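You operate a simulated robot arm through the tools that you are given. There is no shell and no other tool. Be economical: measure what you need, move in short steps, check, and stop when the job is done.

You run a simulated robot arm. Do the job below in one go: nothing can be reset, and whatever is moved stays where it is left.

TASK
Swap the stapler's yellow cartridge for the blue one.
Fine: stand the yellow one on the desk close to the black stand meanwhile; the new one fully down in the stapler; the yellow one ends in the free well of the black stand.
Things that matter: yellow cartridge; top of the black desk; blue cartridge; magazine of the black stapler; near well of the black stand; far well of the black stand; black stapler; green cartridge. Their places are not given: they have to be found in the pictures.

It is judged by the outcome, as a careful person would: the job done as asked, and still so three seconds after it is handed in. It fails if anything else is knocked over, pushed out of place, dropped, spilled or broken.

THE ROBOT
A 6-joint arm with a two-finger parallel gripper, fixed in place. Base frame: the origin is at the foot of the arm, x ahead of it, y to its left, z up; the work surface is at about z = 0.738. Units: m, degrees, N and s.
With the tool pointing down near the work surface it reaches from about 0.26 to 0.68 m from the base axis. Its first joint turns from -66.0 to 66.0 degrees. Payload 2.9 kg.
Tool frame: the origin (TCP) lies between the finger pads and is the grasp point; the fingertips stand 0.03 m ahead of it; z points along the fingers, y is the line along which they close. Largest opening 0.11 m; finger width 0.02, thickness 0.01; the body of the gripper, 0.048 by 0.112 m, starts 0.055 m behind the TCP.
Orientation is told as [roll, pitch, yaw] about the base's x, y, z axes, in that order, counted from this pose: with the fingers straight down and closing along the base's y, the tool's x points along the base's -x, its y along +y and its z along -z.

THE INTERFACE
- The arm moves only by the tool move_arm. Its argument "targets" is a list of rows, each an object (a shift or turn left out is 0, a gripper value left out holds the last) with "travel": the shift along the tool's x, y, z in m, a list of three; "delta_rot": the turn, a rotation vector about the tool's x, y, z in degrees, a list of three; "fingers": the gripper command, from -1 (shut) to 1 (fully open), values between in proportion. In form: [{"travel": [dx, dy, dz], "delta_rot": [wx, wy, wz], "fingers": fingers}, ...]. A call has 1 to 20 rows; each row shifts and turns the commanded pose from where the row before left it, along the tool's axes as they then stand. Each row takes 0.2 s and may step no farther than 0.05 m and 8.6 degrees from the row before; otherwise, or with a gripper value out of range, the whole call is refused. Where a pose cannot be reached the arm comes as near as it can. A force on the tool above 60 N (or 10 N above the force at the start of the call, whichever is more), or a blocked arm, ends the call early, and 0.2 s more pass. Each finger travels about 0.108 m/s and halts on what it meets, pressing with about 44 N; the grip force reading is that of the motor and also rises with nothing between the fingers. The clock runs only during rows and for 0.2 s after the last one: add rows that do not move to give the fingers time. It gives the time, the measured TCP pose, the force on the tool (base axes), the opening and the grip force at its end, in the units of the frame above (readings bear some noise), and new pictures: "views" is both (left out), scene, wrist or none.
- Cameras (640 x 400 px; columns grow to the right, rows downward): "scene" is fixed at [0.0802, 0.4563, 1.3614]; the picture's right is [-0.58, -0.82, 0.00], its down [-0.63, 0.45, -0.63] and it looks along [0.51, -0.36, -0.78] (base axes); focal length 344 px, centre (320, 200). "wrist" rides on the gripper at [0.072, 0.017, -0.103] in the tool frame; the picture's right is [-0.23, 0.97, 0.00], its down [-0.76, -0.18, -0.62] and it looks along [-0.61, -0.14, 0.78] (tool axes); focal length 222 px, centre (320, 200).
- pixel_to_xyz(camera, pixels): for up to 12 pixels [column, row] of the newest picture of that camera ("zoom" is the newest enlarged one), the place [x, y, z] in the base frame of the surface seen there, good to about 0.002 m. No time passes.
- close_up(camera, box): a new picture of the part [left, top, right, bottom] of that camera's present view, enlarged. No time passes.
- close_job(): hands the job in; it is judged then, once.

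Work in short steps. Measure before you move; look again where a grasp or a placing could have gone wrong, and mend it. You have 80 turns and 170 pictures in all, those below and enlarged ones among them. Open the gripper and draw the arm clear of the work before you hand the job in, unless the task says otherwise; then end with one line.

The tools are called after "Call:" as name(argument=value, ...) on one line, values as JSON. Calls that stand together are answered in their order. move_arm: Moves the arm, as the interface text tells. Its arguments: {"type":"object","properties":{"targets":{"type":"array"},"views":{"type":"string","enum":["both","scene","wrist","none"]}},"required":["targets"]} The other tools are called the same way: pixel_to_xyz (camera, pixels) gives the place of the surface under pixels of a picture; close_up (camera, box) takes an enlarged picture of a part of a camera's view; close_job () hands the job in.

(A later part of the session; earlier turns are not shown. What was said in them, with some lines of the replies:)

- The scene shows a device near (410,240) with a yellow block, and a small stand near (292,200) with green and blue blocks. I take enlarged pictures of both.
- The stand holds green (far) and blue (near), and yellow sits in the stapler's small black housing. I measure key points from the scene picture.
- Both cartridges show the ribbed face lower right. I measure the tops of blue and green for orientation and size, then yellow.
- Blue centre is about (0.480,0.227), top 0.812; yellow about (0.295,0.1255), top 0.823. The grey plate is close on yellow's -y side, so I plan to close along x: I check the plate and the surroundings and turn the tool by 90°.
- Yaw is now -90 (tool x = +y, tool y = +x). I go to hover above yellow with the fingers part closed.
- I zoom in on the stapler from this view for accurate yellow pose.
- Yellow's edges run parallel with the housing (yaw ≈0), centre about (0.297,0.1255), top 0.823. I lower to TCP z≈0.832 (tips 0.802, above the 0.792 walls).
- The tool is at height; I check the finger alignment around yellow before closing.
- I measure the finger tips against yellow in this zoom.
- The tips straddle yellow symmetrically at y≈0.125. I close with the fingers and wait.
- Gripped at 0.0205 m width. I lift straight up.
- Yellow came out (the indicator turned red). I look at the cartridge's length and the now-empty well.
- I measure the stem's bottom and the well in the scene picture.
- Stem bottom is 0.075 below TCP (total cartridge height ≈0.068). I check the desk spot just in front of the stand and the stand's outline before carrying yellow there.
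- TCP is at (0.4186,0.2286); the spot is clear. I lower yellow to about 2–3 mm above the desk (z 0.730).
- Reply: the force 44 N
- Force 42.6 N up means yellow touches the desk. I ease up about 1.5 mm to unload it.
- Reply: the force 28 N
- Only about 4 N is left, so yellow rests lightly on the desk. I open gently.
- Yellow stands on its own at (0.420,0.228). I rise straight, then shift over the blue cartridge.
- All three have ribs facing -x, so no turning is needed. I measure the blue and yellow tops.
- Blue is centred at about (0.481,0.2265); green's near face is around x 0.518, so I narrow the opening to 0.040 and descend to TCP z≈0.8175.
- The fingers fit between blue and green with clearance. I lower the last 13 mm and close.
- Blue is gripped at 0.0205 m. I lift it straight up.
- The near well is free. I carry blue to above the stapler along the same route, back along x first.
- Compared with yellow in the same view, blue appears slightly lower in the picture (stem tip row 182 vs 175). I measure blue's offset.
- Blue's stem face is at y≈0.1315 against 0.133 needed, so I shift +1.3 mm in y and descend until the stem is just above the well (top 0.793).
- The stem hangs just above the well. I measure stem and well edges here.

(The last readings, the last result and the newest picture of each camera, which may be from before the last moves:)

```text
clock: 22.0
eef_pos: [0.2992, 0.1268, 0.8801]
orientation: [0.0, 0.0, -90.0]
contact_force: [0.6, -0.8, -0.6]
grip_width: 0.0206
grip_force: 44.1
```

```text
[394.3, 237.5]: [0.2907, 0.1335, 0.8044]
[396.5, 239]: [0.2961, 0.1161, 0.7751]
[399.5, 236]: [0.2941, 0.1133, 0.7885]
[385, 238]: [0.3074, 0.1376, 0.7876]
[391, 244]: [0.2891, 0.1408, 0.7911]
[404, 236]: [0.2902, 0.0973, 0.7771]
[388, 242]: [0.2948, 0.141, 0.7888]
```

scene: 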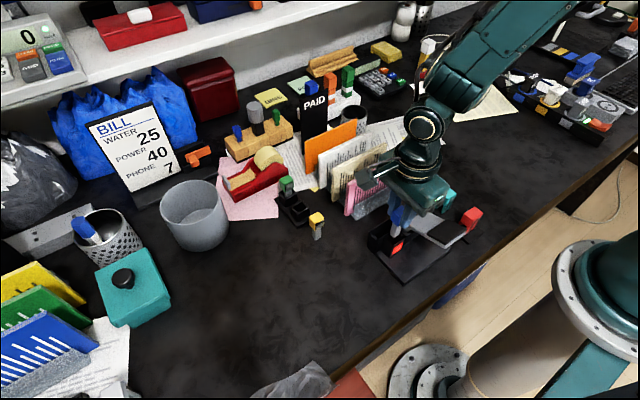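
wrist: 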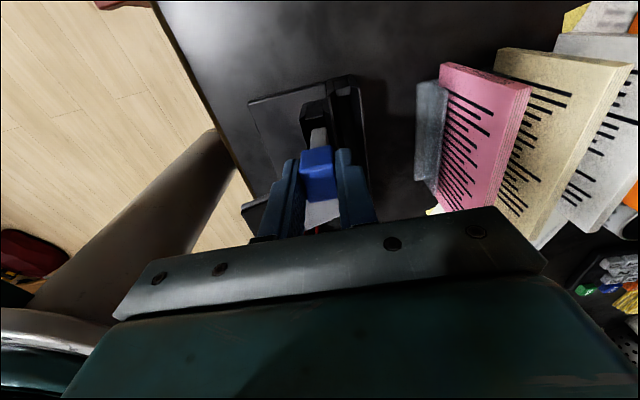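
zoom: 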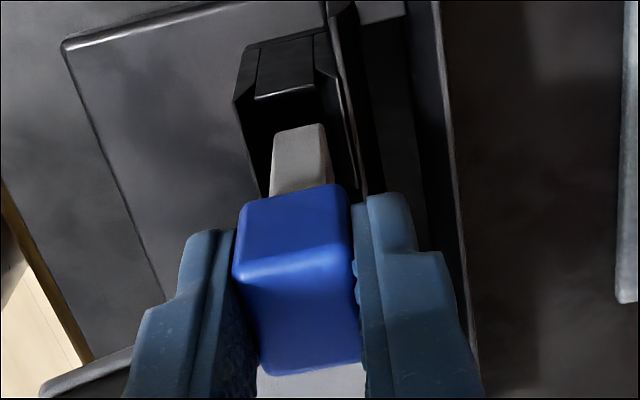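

Stem sits centred within the well walls (x 0.288–0.308, front wall y≈0.137). I descend in small steps, watching the force.

Call:
move_arm(targets=[{"travel": [0, 0, 0.006]}, {"travel": [0, 0, 0.006]}, {"travel": [0, 0, 0.006]}, {"travel": [0, 0, 0.004]}, {}], views="wrist")

```text
clock: 23.2
eef_pos: [0.2982, 0.126, 0.8599]
orientation: [0.0, -0.1, -90.0]
contact_force: [-2.0, 0.3, -1.5]
grip_width: 0.0209
grip_force: 44.3
```

wrist: 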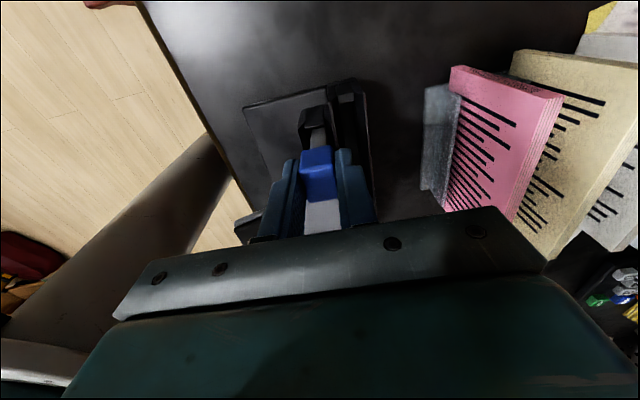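

No resistance; the stem is entering (bottom ≈0.779). I continue down 20 mm in small steps.

Call:
move_arm(targets=[{"travel": [0, 0, 0.006]}, {"travel": [0, 0, 0.006]}, {"travel": [0, 0, 0.005]}, {"travel": [0, 0, 0.003]}, {}], views="wrist")

Call:
close_up(camera="scene", box=[370, 190, 430, 265])

```text
clock: 24.4
eef_pos: [0.2989, 0.1262, 0.8391]
orientation: [-0.1, 0.0, -90.0]
contact_force: [-4.2, 0.9, 0.2]
grip_width: 0.0207
grip_force: 44.2
```

wrist: 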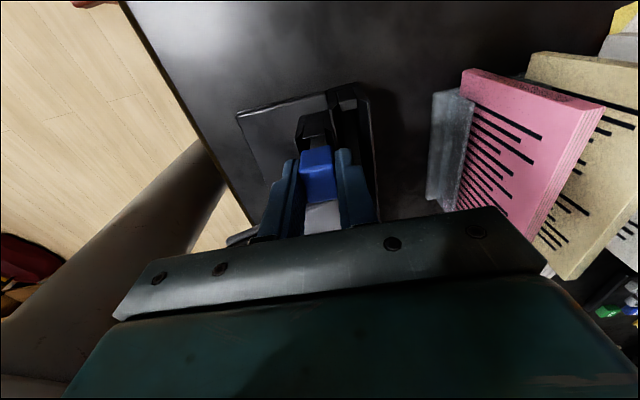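

```text
5.33 times, centred on (400, 228) of scene
```

zoom: 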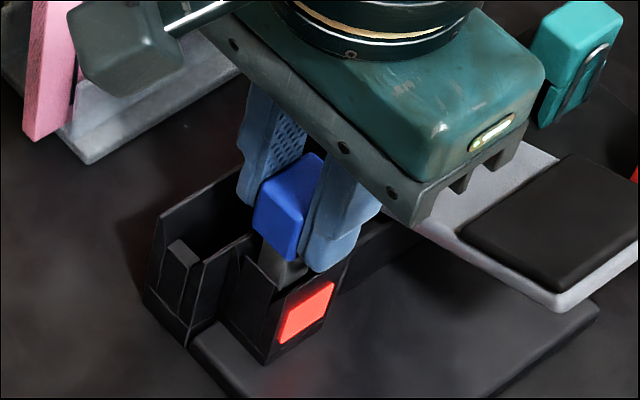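

Blue is going in cleanly, with about 7 mm left. I push down in 2 mm steps and check force and the indicator.

Call:
move_arm(targets=[{"travel": [0, 0, 0.003]}, {"travel": [0, 0, 0.002]}, {"travel": [0, 0, 0.0015]}, {"travel": [0, 0, 0.001]}, {}], views="none")

Call:
close_up(camera="scene", box=[370, 190, 430, 265])

```text
clock: 25.6
eef_pos: [0.2997, 0.1258, 0.8316]
orientation: [0.1, 0.0, -90.0]
contact_force: [-5.5, 0.4, 0.6]
grip_width: 0.0206
grip_force: 44.1
```

```text
5.33 times, centred on (400, 228) of scene
```

zoom: 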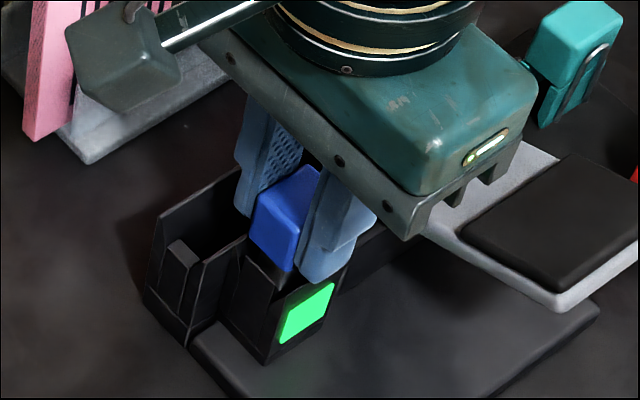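

The indicator turned green, but there is no bottom contact yet; I press on by small steps until it seats.

Call:
move_arm(targets=[{"travel": [0, 0, 0.001]}, {"travel": [0, 0, 0.0005]}, {}], views="none")

```text
clock: 26.4
eef_pos: [0.3003, 0.1259, 0.8303]
orientation: [0.0, 0.0, -89.9]
contact_force: [-6.0, 0.2, 0.8]
grip_width: 0.0207
grip_force: 44.2
```

Call:
move_arm(targets=[{"travel": [0, 0, 0.001]}, {"travel": [0, 0, 0.0005]}, {}], views="none")

```text
clock: 27.2
eef_pos: [0.2985, 0.1277, 0.8285]
orientation: [0.1, -0.1, -90.1]
contact_force: [-7.5, -1.5, 14.6]
grip_width: 0.0206
grip_force: 43.7
```

14.6 N upward: blue is bottomed. I open the fingers and rise.

Call:
move_arm(targets=[{"fingers": -0.5}, {"fingers": -0.2}, {"fingers": -0.2}, {}, {"travel": [0, 0, -0.02]}, {"travel": [0, 0, -0.04]}, {"travel": [0, 0, -0.045]}, {}])

Call:
close_up(camera="scene", box=[370, 190, 430, 265])

Call:
pixel_to_xyz(camera="scene", pixels=[[397, 228], [399, 229], [395, 229], [397.7, 225]])

```text
clock: 29.0
eef_pos: [0.2998, 0.1263, 0.9349]
orientation: [-0.1, 0.1, -90.0]
contact_force: [0.3, 0.0, -0.1]
grip_width: 0.0443
grip_force: 0.0
```

scene: 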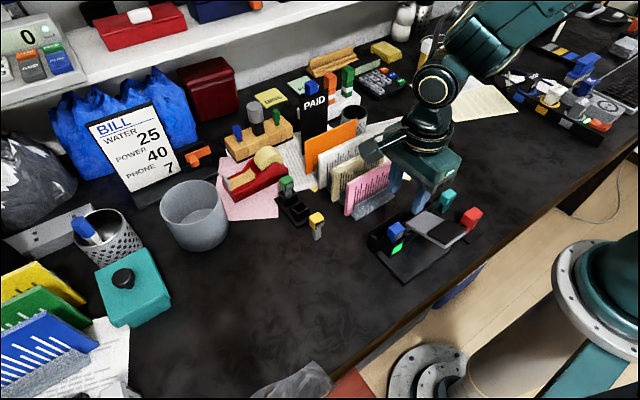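
wrist: 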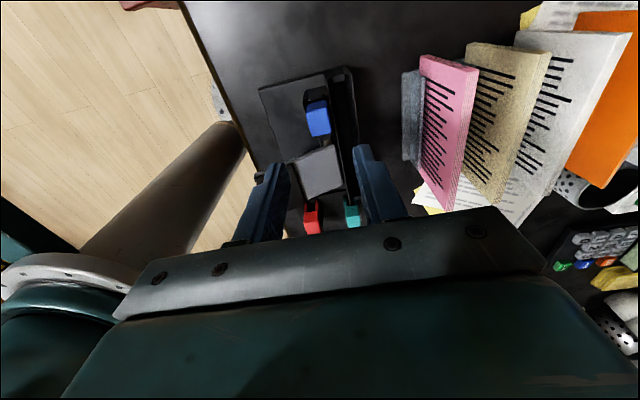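

```text
5.33 times, centred on (400, 228) of scene
```

zoom: 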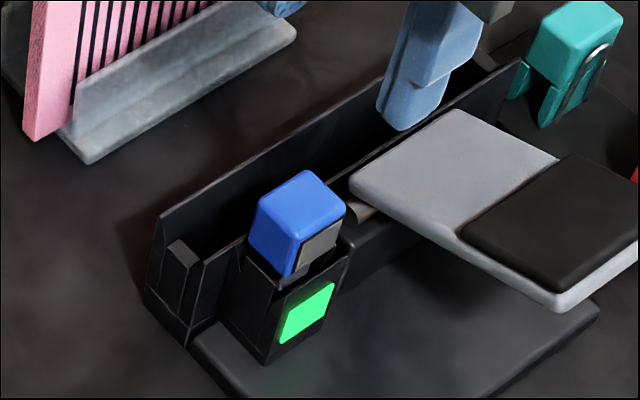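

```text
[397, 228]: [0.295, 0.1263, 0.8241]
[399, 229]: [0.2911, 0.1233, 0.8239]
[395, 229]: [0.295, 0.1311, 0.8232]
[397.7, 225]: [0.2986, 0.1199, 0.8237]
```

Blue's top is 0.824, the same as yellow's was, and the light is green: seated. I return to above yellow.

Call:
move_arm(targets=[{"travel": [0.035, 0, 0]}, {"travel": [0.035, 0, 0]}, {"travel": [0.0317, 0, 0]}, {"travel": [0, 0.04, 0]}, {"travel": [0, 0.04, 0]}, {"travel": [0, 0.0396, 0], "fingers": -0.1}, {}])

Call:
close_up(camera="wrist", box=[250, 50, 470, 210])

Call:
close_up(camera="scene", box=[265, 165, 345, 245])

```text
clock: 30.6
eef_pos: [0.4185, 0.2281, 0.9323]
orientation: [0.0, 0.0, -90.1]
contact_force: [0.5, 0.4, -0.4]
grip_width: 0.0497
grip_force: 0.0
```

scene: 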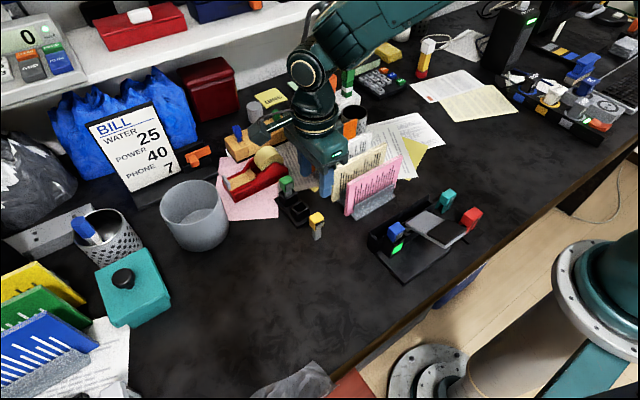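
wrist: 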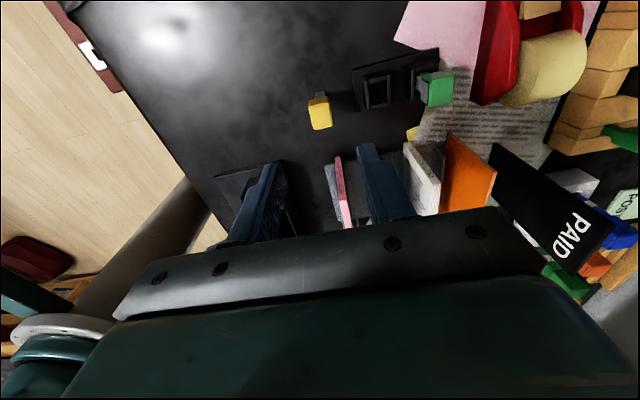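

```text
2.50 times, centred on (360, 130) of wrist
```

zoom: 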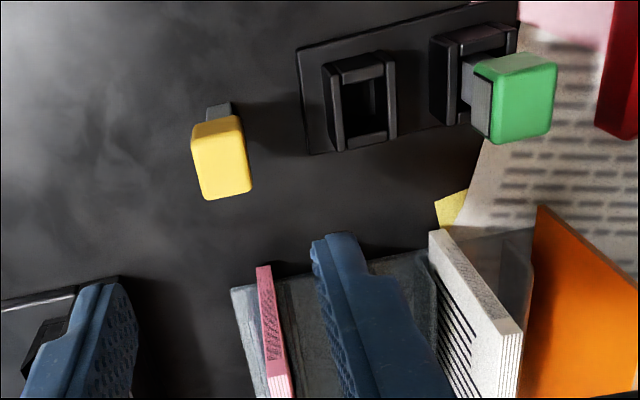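

```text
5.00 times, centred on (305, 205) of scene
```

zoom: 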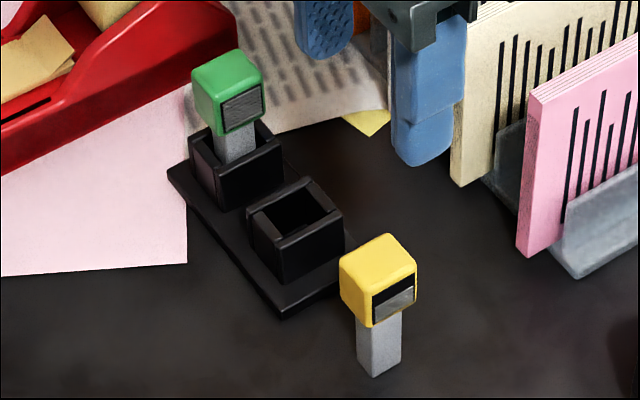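

Yellow stands upright, ribs to -x. I measure yellow's top and the near well's rim.

Call:
pixel_to_xyz(camera="zoom", pixels=[[382, 238], [410, 268], [372, 288], [343, 264], [376, 262], [305, 182], [338, 220], [288, 242], [250, 207], [300, 222], [365, 330], [376, 370]])

Call:
pixel_to_xyz(camera="wrist", pixels=[[318, 99], [328, 97], [316, 128], [330, 126], [322, 113], [367, 90], [391, 88], [381, 78], [379, 105]])

```text
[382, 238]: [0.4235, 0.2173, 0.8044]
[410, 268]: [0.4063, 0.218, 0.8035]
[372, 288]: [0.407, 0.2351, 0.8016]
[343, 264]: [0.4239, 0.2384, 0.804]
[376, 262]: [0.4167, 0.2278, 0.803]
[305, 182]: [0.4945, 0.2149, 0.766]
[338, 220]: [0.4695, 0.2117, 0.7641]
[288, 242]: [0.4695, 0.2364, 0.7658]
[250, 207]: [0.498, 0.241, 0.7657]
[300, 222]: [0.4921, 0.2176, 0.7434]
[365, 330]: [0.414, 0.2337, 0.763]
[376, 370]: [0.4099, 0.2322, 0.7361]
```

```text
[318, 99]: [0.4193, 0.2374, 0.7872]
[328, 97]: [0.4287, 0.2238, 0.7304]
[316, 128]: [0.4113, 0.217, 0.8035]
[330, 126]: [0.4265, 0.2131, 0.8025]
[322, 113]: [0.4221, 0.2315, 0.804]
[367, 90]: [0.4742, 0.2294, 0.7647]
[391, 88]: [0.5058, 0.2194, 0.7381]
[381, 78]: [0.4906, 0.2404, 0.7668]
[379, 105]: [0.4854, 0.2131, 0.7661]
```

Yellow's centre is about (0.4165,0.2275), top 0.804. I centre on it (2 mm back in x), descend to TCP 0.809 and inspect.

Call:
move_arm(targets=[{"travel": [0, -0.0015, 0.04]}, {"travel": [0, 0, 0.04]}, {"travel": [0, 0, 0.03]}, {"travel": [0, 0, 0.0125]}, {}])

Call:
close_up(camera="wrist", box=[220, 80, 420, 230])

Call:
pixel_to_xyz(camera="zoom", pixels=[[205, 230], [222, 255], [425, 185], [425, 200], [316, 260], [355, 250], [270, 260], [345, 220], [275, 225]])

```text
clock: 31.8
eef_pos: [0.4179, 0.2283, 0.8113]
orientation: [0.0, 0.0, -90.1]
contact_force: [-0.7, -0.7, -1.1]
grip_width: 0.0494
grip_force: 0.1
```

scene: 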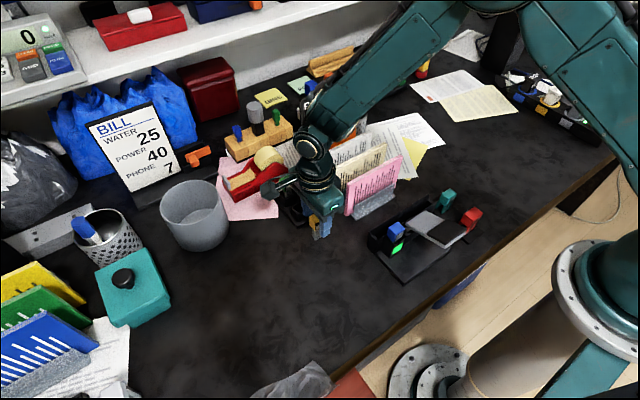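
wrist: 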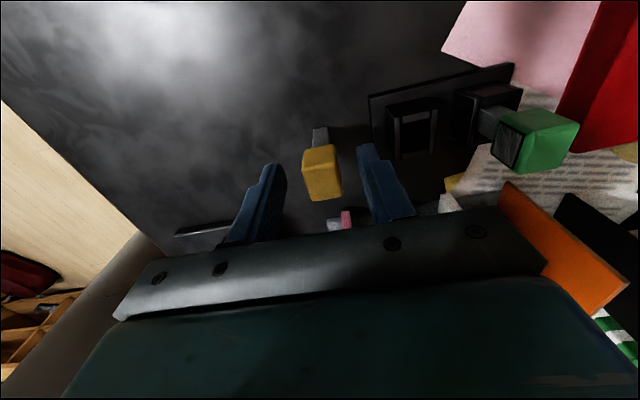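

```text
2.67 times, centred on (320, 155) of wrist
```

zoom: 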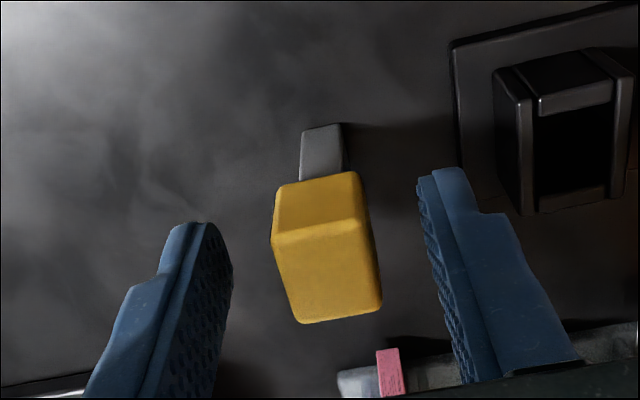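

```text
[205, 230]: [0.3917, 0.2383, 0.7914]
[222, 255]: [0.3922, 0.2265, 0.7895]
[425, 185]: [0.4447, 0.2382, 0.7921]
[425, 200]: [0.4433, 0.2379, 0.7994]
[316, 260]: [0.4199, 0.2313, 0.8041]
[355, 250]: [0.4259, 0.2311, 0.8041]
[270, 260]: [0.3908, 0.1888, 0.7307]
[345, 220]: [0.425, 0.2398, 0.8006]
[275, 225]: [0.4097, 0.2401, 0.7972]
```

Relative to the fingers yellow is about 1.5 mm toward +x. I correct this, lower 2 mm and close.

Call:
move_arm(targets=[{"travel": [0, 0.0014, 0.002]}, {}, {"fingers": -0.5}, {"fingers": -0.7}, {"fingers": -1}, {}, {}])

Call:
close_up(camera="wrist", box=[220, 80, 420, 230])

```text
clock: 33.4
eef_pos: [0.4181, 0.2276, 0.8089]
orientation: [0.0, 0.0, -90.0]
contact_force: [-0.5, 0.7, -0.1]
grip_width: 0.0205
grip_force: 43.4
```

scene: 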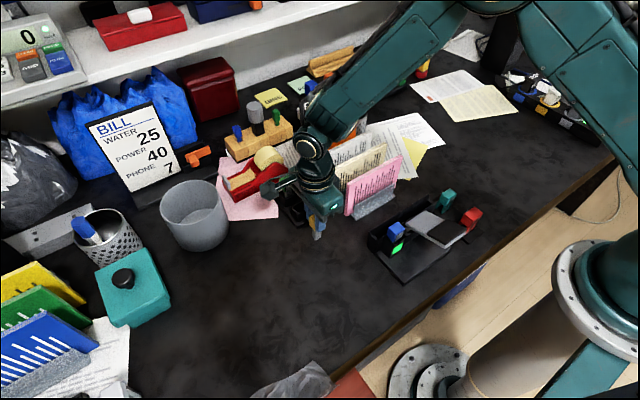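
wrist: 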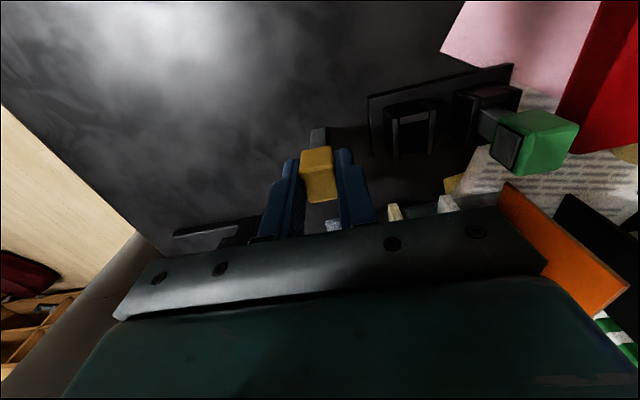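

```text
2.67 times, centred on (320, 155) of wrist
```

zoom: 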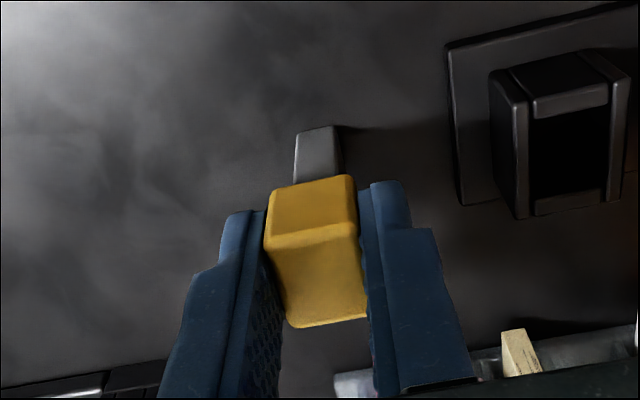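

Yellow is gripped squarely. I lift it and carry it above the near well.

Call:
move_arm(targets=[{"travel": [0, 0, -0.015]}, {"travel": [0, 0, -0.03]}, {"travel": [0, 0, -0.03]}, {"travel": [0, 0.032, 0]}, {"travel": [0, 0.031, 0]}, {}, {}])

Call:
close_up(camera="scene", box=[265, 145, 345, 245])

Call:
close_up(camera="wrist", box=[270, 55, 390, 215])

```text
clock: 35.0
eef_pos: [0.4823, 0.2285, 0.8838]
orientation: [0.1, -0.1, -90.1]
contact_force: [-1.1, 0.9, -0.2]
grip_width: 0.0207
grip_force: 43.9
```

scene: 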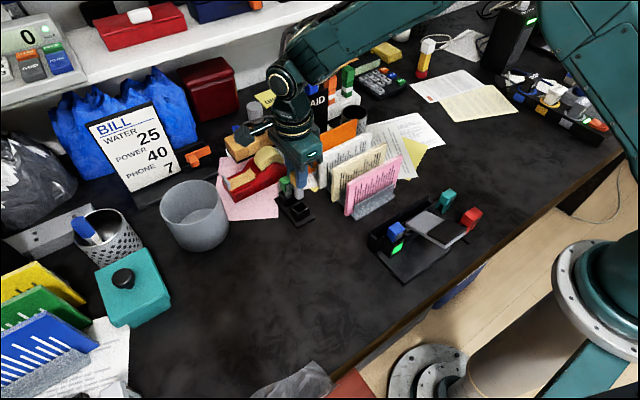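
wrist: 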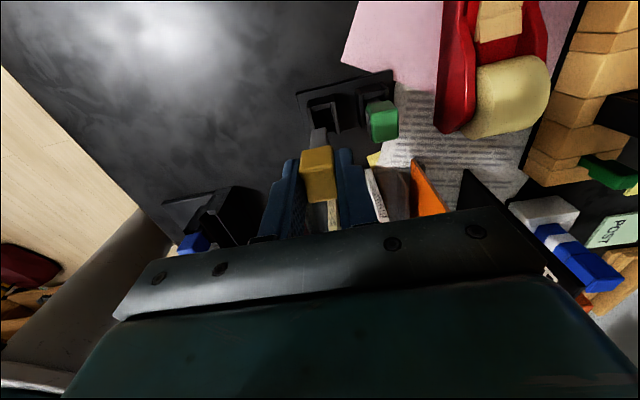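

```text
4.00 times, centred on (305, 195) of scene
```

zoom: 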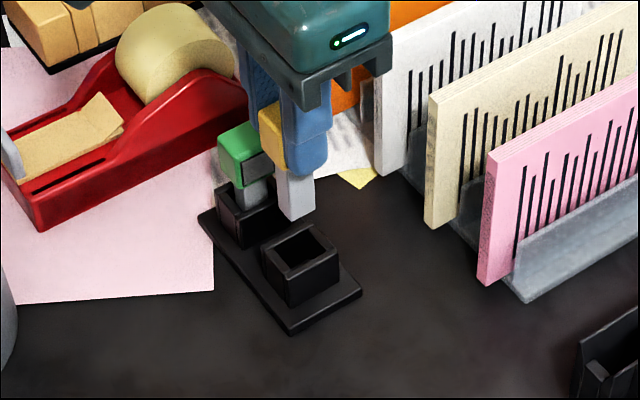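

```text
2.50 times, centred on (330, 135) of wrist
```

zoom: 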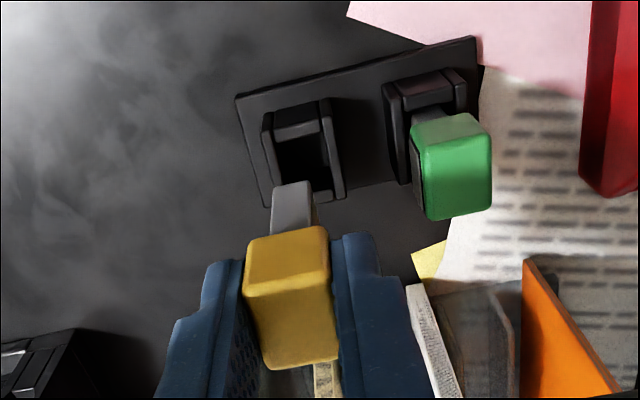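

Yellow sits in the grip like blue did, so the target is TCP ≈ (0.4815,0.2269). I measure stem and rim to confirm.

Call:
pixel_to_xyz(camera="zoom", pixels=[[290, 195], [278, 200], [308, 198], [265, 135], [270, 170], [330, 135], [340, 175], [300, 128], [275, 150], [322, 150]])

Call:
pixel_to_xyz(camera="scene", pixels=[[298, 198], [294, 196], [301, 200.5], [306, 209.5], [292, 209], [298, 213.5], [301.5, 201.8], [295, 207]])

```text
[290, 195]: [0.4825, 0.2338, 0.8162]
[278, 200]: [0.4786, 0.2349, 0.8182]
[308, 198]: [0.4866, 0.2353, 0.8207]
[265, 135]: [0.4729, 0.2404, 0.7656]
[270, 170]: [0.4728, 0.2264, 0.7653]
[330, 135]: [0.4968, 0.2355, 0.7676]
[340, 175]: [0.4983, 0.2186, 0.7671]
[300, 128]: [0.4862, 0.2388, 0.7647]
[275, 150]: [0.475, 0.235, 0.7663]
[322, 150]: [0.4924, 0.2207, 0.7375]
```

```text
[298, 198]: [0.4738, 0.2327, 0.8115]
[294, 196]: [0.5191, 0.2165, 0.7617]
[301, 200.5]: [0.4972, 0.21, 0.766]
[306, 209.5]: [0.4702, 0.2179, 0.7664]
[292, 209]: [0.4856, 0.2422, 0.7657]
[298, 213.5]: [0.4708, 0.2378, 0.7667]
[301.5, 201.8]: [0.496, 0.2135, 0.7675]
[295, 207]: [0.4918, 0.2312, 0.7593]
```

Stem face at y 0.2345 is about 1.2 mm too far +y; I correct and descend to just above the rim (0.766).

Call:
move_arm(targets=[{"travel": [-0.0012, 0, 0.015]}, {"travel": [0, 0, 0.017]}, {}, {}])

Call:
close_up(camera="scene", box=[275, 170, 330, 235])

Call:
close_up(camera="wrist", box=[270, 90, 380, 210])

```text
clock: 36.0
eef_pos: [0.4824, 0.227, 0.8523]
orientation: [0.1, 0.0, -90.0]
contact_force: [-0.2, 0.2, -0.7]
grip_width: 0.0205
grip_force: 44.1
```

scene: 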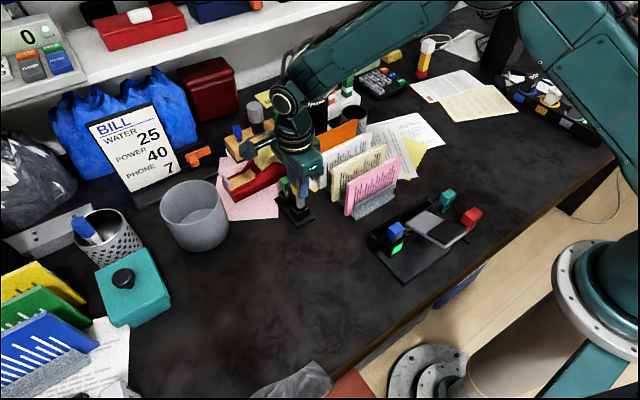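
wrist: 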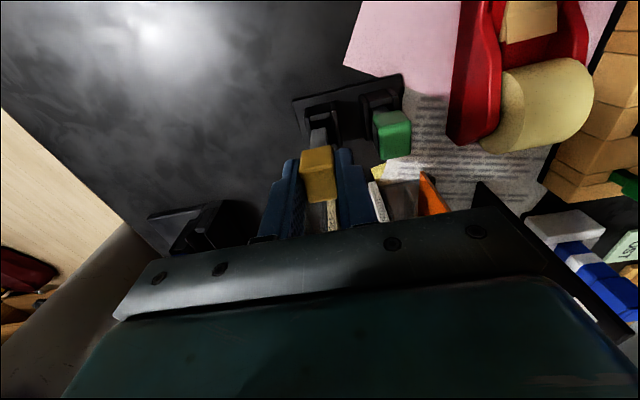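

```text
6.15 times, centred on (302, 202) of scene
```

zoom: 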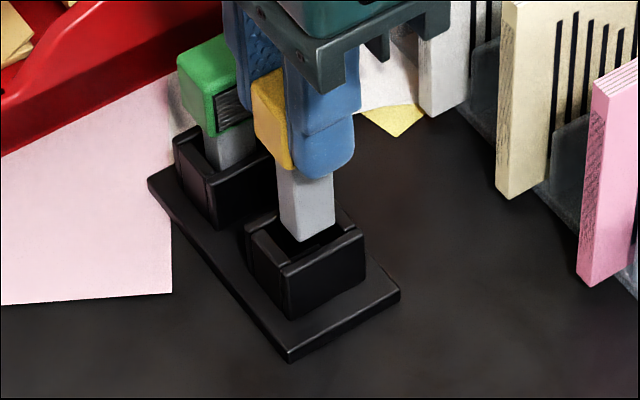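

```text
3.33 times, centred on (325, 150) of wrist
```

zoom: 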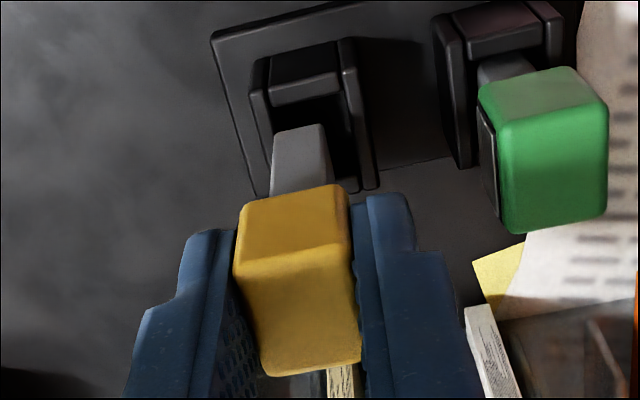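

The stem looks nearer the -x wall. I measure the stem's and well's edges closely.

Call:
close_up(camera="wrist", box=[305, 100, 340, 160])

Call:
close_up(camera="scene", box=[285, 195, 320, 225])

```text
6.67 times, centred on (322, 130) of wrist
```

zoom: 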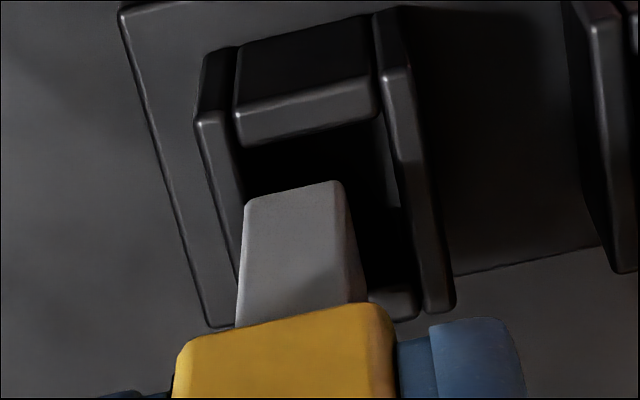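

```text
13.33 times, centred on (302, 210) of scene
```

zoom: 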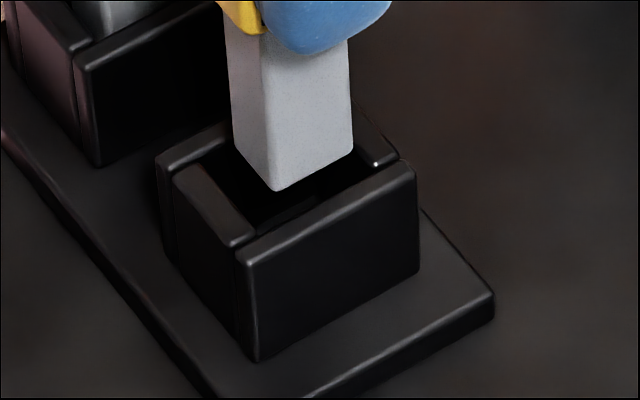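

Call:
pixel_to_xyz(camera="zoom", pixels=[[273, 182], [345, 145], [238, 145], [330, 205], [270, 232], [385, 175], [215, 200], [180, 155], [375, 145], [250, 270], [408, 180], [160, 165]])

Call:
pixel_to_xyz(camera="wrist", pixels=[[309.5, 121], [304.5, 116.5], [332, 120], [335.5, 120], [310.5, 133], [325, 128], [316, 125], [319, 119]])

```text
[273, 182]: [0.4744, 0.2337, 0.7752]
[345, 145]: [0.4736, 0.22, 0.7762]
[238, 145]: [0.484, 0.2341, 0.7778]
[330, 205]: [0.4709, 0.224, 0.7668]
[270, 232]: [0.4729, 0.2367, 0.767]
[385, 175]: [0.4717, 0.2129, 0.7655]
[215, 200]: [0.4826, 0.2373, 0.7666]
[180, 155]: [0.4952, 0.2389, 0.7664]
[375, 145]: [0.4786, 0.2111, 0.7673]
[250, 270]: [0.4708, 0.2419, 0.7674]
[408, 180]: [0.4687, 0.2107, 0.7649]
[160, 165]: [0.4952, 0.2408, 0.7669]
```

```text
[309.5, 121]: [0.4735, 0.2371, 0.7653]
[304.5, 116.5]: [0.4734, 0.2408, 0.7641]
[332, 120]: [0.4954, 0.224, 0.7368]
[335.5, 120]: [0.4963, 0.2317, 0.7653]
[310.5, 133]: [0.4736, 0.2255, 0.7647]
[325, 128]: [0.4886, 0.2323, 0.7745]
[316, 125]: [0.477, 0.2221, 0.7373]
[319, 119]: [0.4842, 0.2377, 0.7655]
```

Well centre is about (0.483,0.226); stem centre about (0.4815,0.227). I shift +1.5 mm x, -0.7 mm y, and lower in steps.

Call:
move_arm(targets=[{"travel": [-0.0007, 0.0015, 0]}, {"travel": [0, 0, 0.005]}, {"travel": [0, 0, 0.005]}, {"travel": [0, 0, 0.005]}, {}], views="none")

Call:
close_up(camera="scene", box=[275, 170, 330, 235])

```text
clock: 37.2
eef_pos: [0.4835, 0.2268, 0.837]
orientation: [-0.1, 0.0, -90.1]
contact_force: [-1.1, -0.1, -0.1]
grip_width: 0.0207
grip_force: 43.9
```

```text
6.15 times, centred on (302, 202) of scene
```

zoom: 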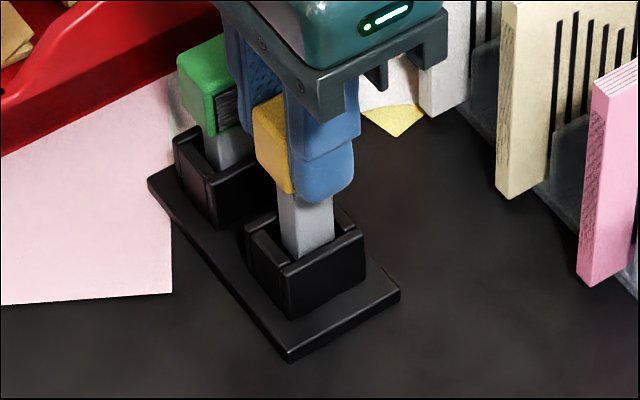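

The stem has entered the well without force. I lower to just above seating (expected TCP ≈0.8165).

Call:
move_arm(targets=[{"travel": [0, 0, 0.006]}, {"travel": [0, 0, 0.006]}, {"travel": [0, 0, 0.004]}, {"travel": [0, 0, 0.002]}, {}], views="wrist")

```text
clock: 38.4
eef_pos: [0.4846, 0.225, 0.8183]
orientation: [0.0, 0.0, -89.9]
contact_force: [0.6, -0.2, 0.2]
grip_width: 0.0202
grip_force: 44.0
```

wrist: 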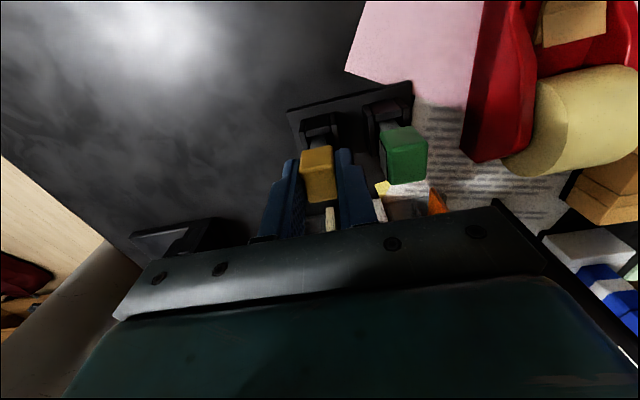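

Still no contact; I go down in sub-millimetre steps until it touches bottom.

Call:
move_arm(targets=[{"travel": [0, 0, 0.001]}, {"travel": [0, 0, 0.0007]}, {}], views="none")

```text
clock: 39.2
eef_pos: [0.4844, 0.2271, 0.8168]
orientation: [0.0, -0.1, -90.1]
contact_force: [-0.4, -0.7, -0.1]
grip_width: 0.0207
grip_force: 44.3
```

Call:
move_arm(targets=[{"travel": [0, 0, 0.0008]}, {"travel": [0, 0, 0.0007]}, {}], views="none")

```text
clock: 40.0
eef_pos: [0.4827, 0.2267, 0.818]
orientation: [0.1, 0.1, -89.9]
contact_force: [-2.9, -3.5, 18.5]
grip_width: 0.0206
grip_force: 43.7
```

18.5 N: yellow has bottomed. I open modestly (to 0.038, keeping clear of green) and rise.

Call:
move_arm(targets=[{"travel": [0, 0, -0.0005], "fingers": -0.5}, {"fingers": -0.31}, {}, {}, {"travel": [0, 0, -0.015]}, {"travel": [0, 0, -0.03]}, {"travel": [0, 0, -0.04]}, {"travel": [0, 0, -0.04]}, {"travel": [0, -0.045, 0]}, {"travel": [0, -0.045, 0]}, {"travel": [0, -0.03, 0]}, {}])

Call:
close_up(camera="scene", box=[265, 165, 345, 245])

Call:
close_up(camera="scene", box=[355, 170, 495, 290])

Call:
pixel_to_xyz(camera="scene", pixels=[[299, 193], [288, 182], [298, 226], [397, 228], [395, 229]])

```text
clock: 42.6
eef_pos: [0.3608, 0.2258, 0.9415]
orientation: [-0.1, 0.0, -90.0]
contact_force: [0.1, 1.3, 0.6]
grip_width: 0.0385
grip_force: 0.1
```

scene: 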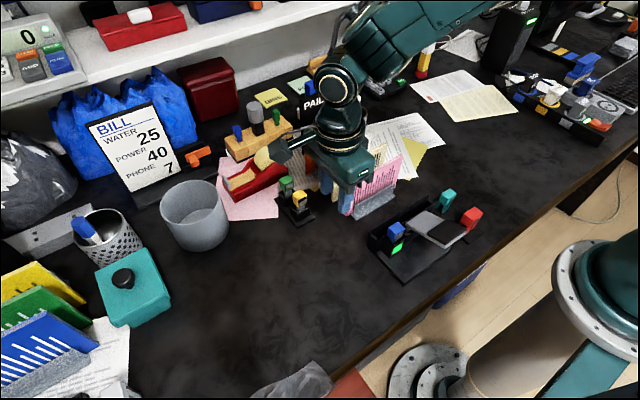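
wrist: 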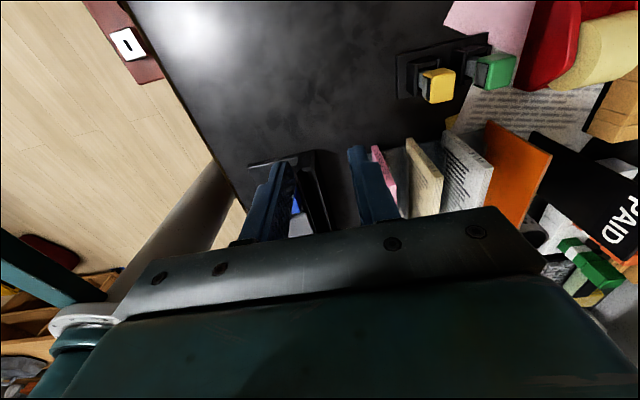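

```text
5.00 times, centred on (305, 205) of scene
```

zoom: 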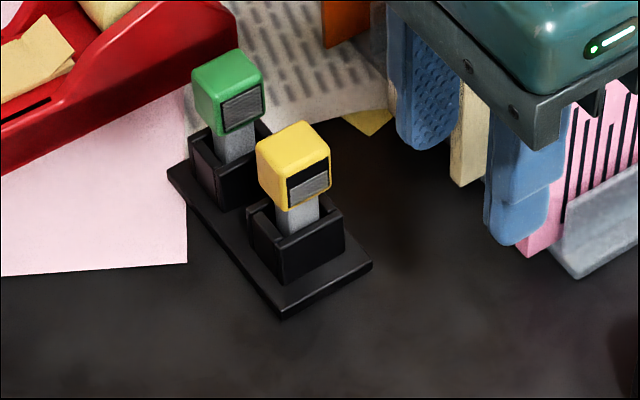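

```text
3.33 times, centred on (425, 230) of scene
```

zoom: 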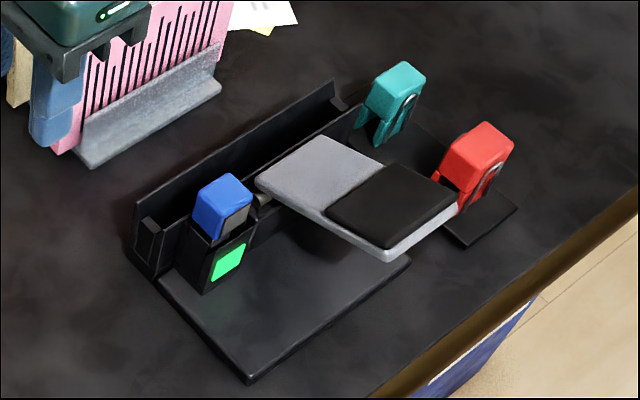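

```text
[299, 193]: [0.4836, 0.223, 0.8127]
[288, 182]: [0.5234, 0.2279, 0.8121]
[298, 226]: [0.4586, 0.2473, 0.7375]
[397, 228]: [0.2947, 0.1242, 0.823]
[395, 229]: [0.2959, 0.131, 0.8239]
```

Yellow's top is at 0.8127 (same as blue's before) in the near well, blue is seated with a green light (0.8235), and green and the stand are unmoved. I raise the arm a bit more and open the gripper fully.

Call:
move_arm(targets=[{"travel": [0, 0, -0.03], "fingers": 0.3}, {"travel": [0, 0, -0.03], "fingers": 1}, {}, {}], views="scene")

```text
clock: 43.6
eef_pos: [0.3636, 0.2262, 1.0017]
orientation: [0.1, 0.0, -90.0]
contact_force: [0.3, -0.5, -0.4]
grip_width: 0.1103
grip_force: 0.0
```

scene: 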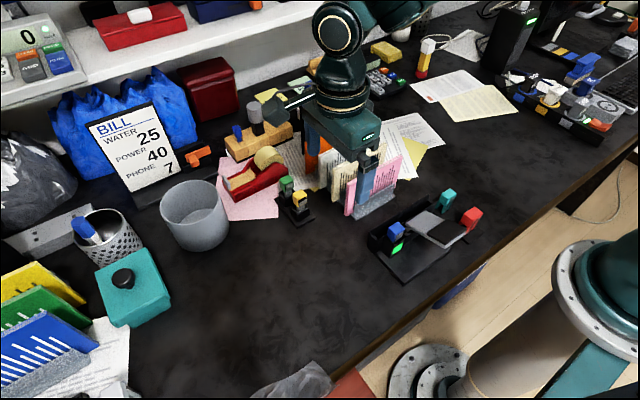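

Everything is in place and the arm is clear with the gripper open; I hand the job in.

Call:
close_job()

```text
The job is handed in.
```

The blue cartridge is fully down in the stapler (its light is green), the yellow one is in the stand's near well where the blue one was, and nothing else I checked had moved.
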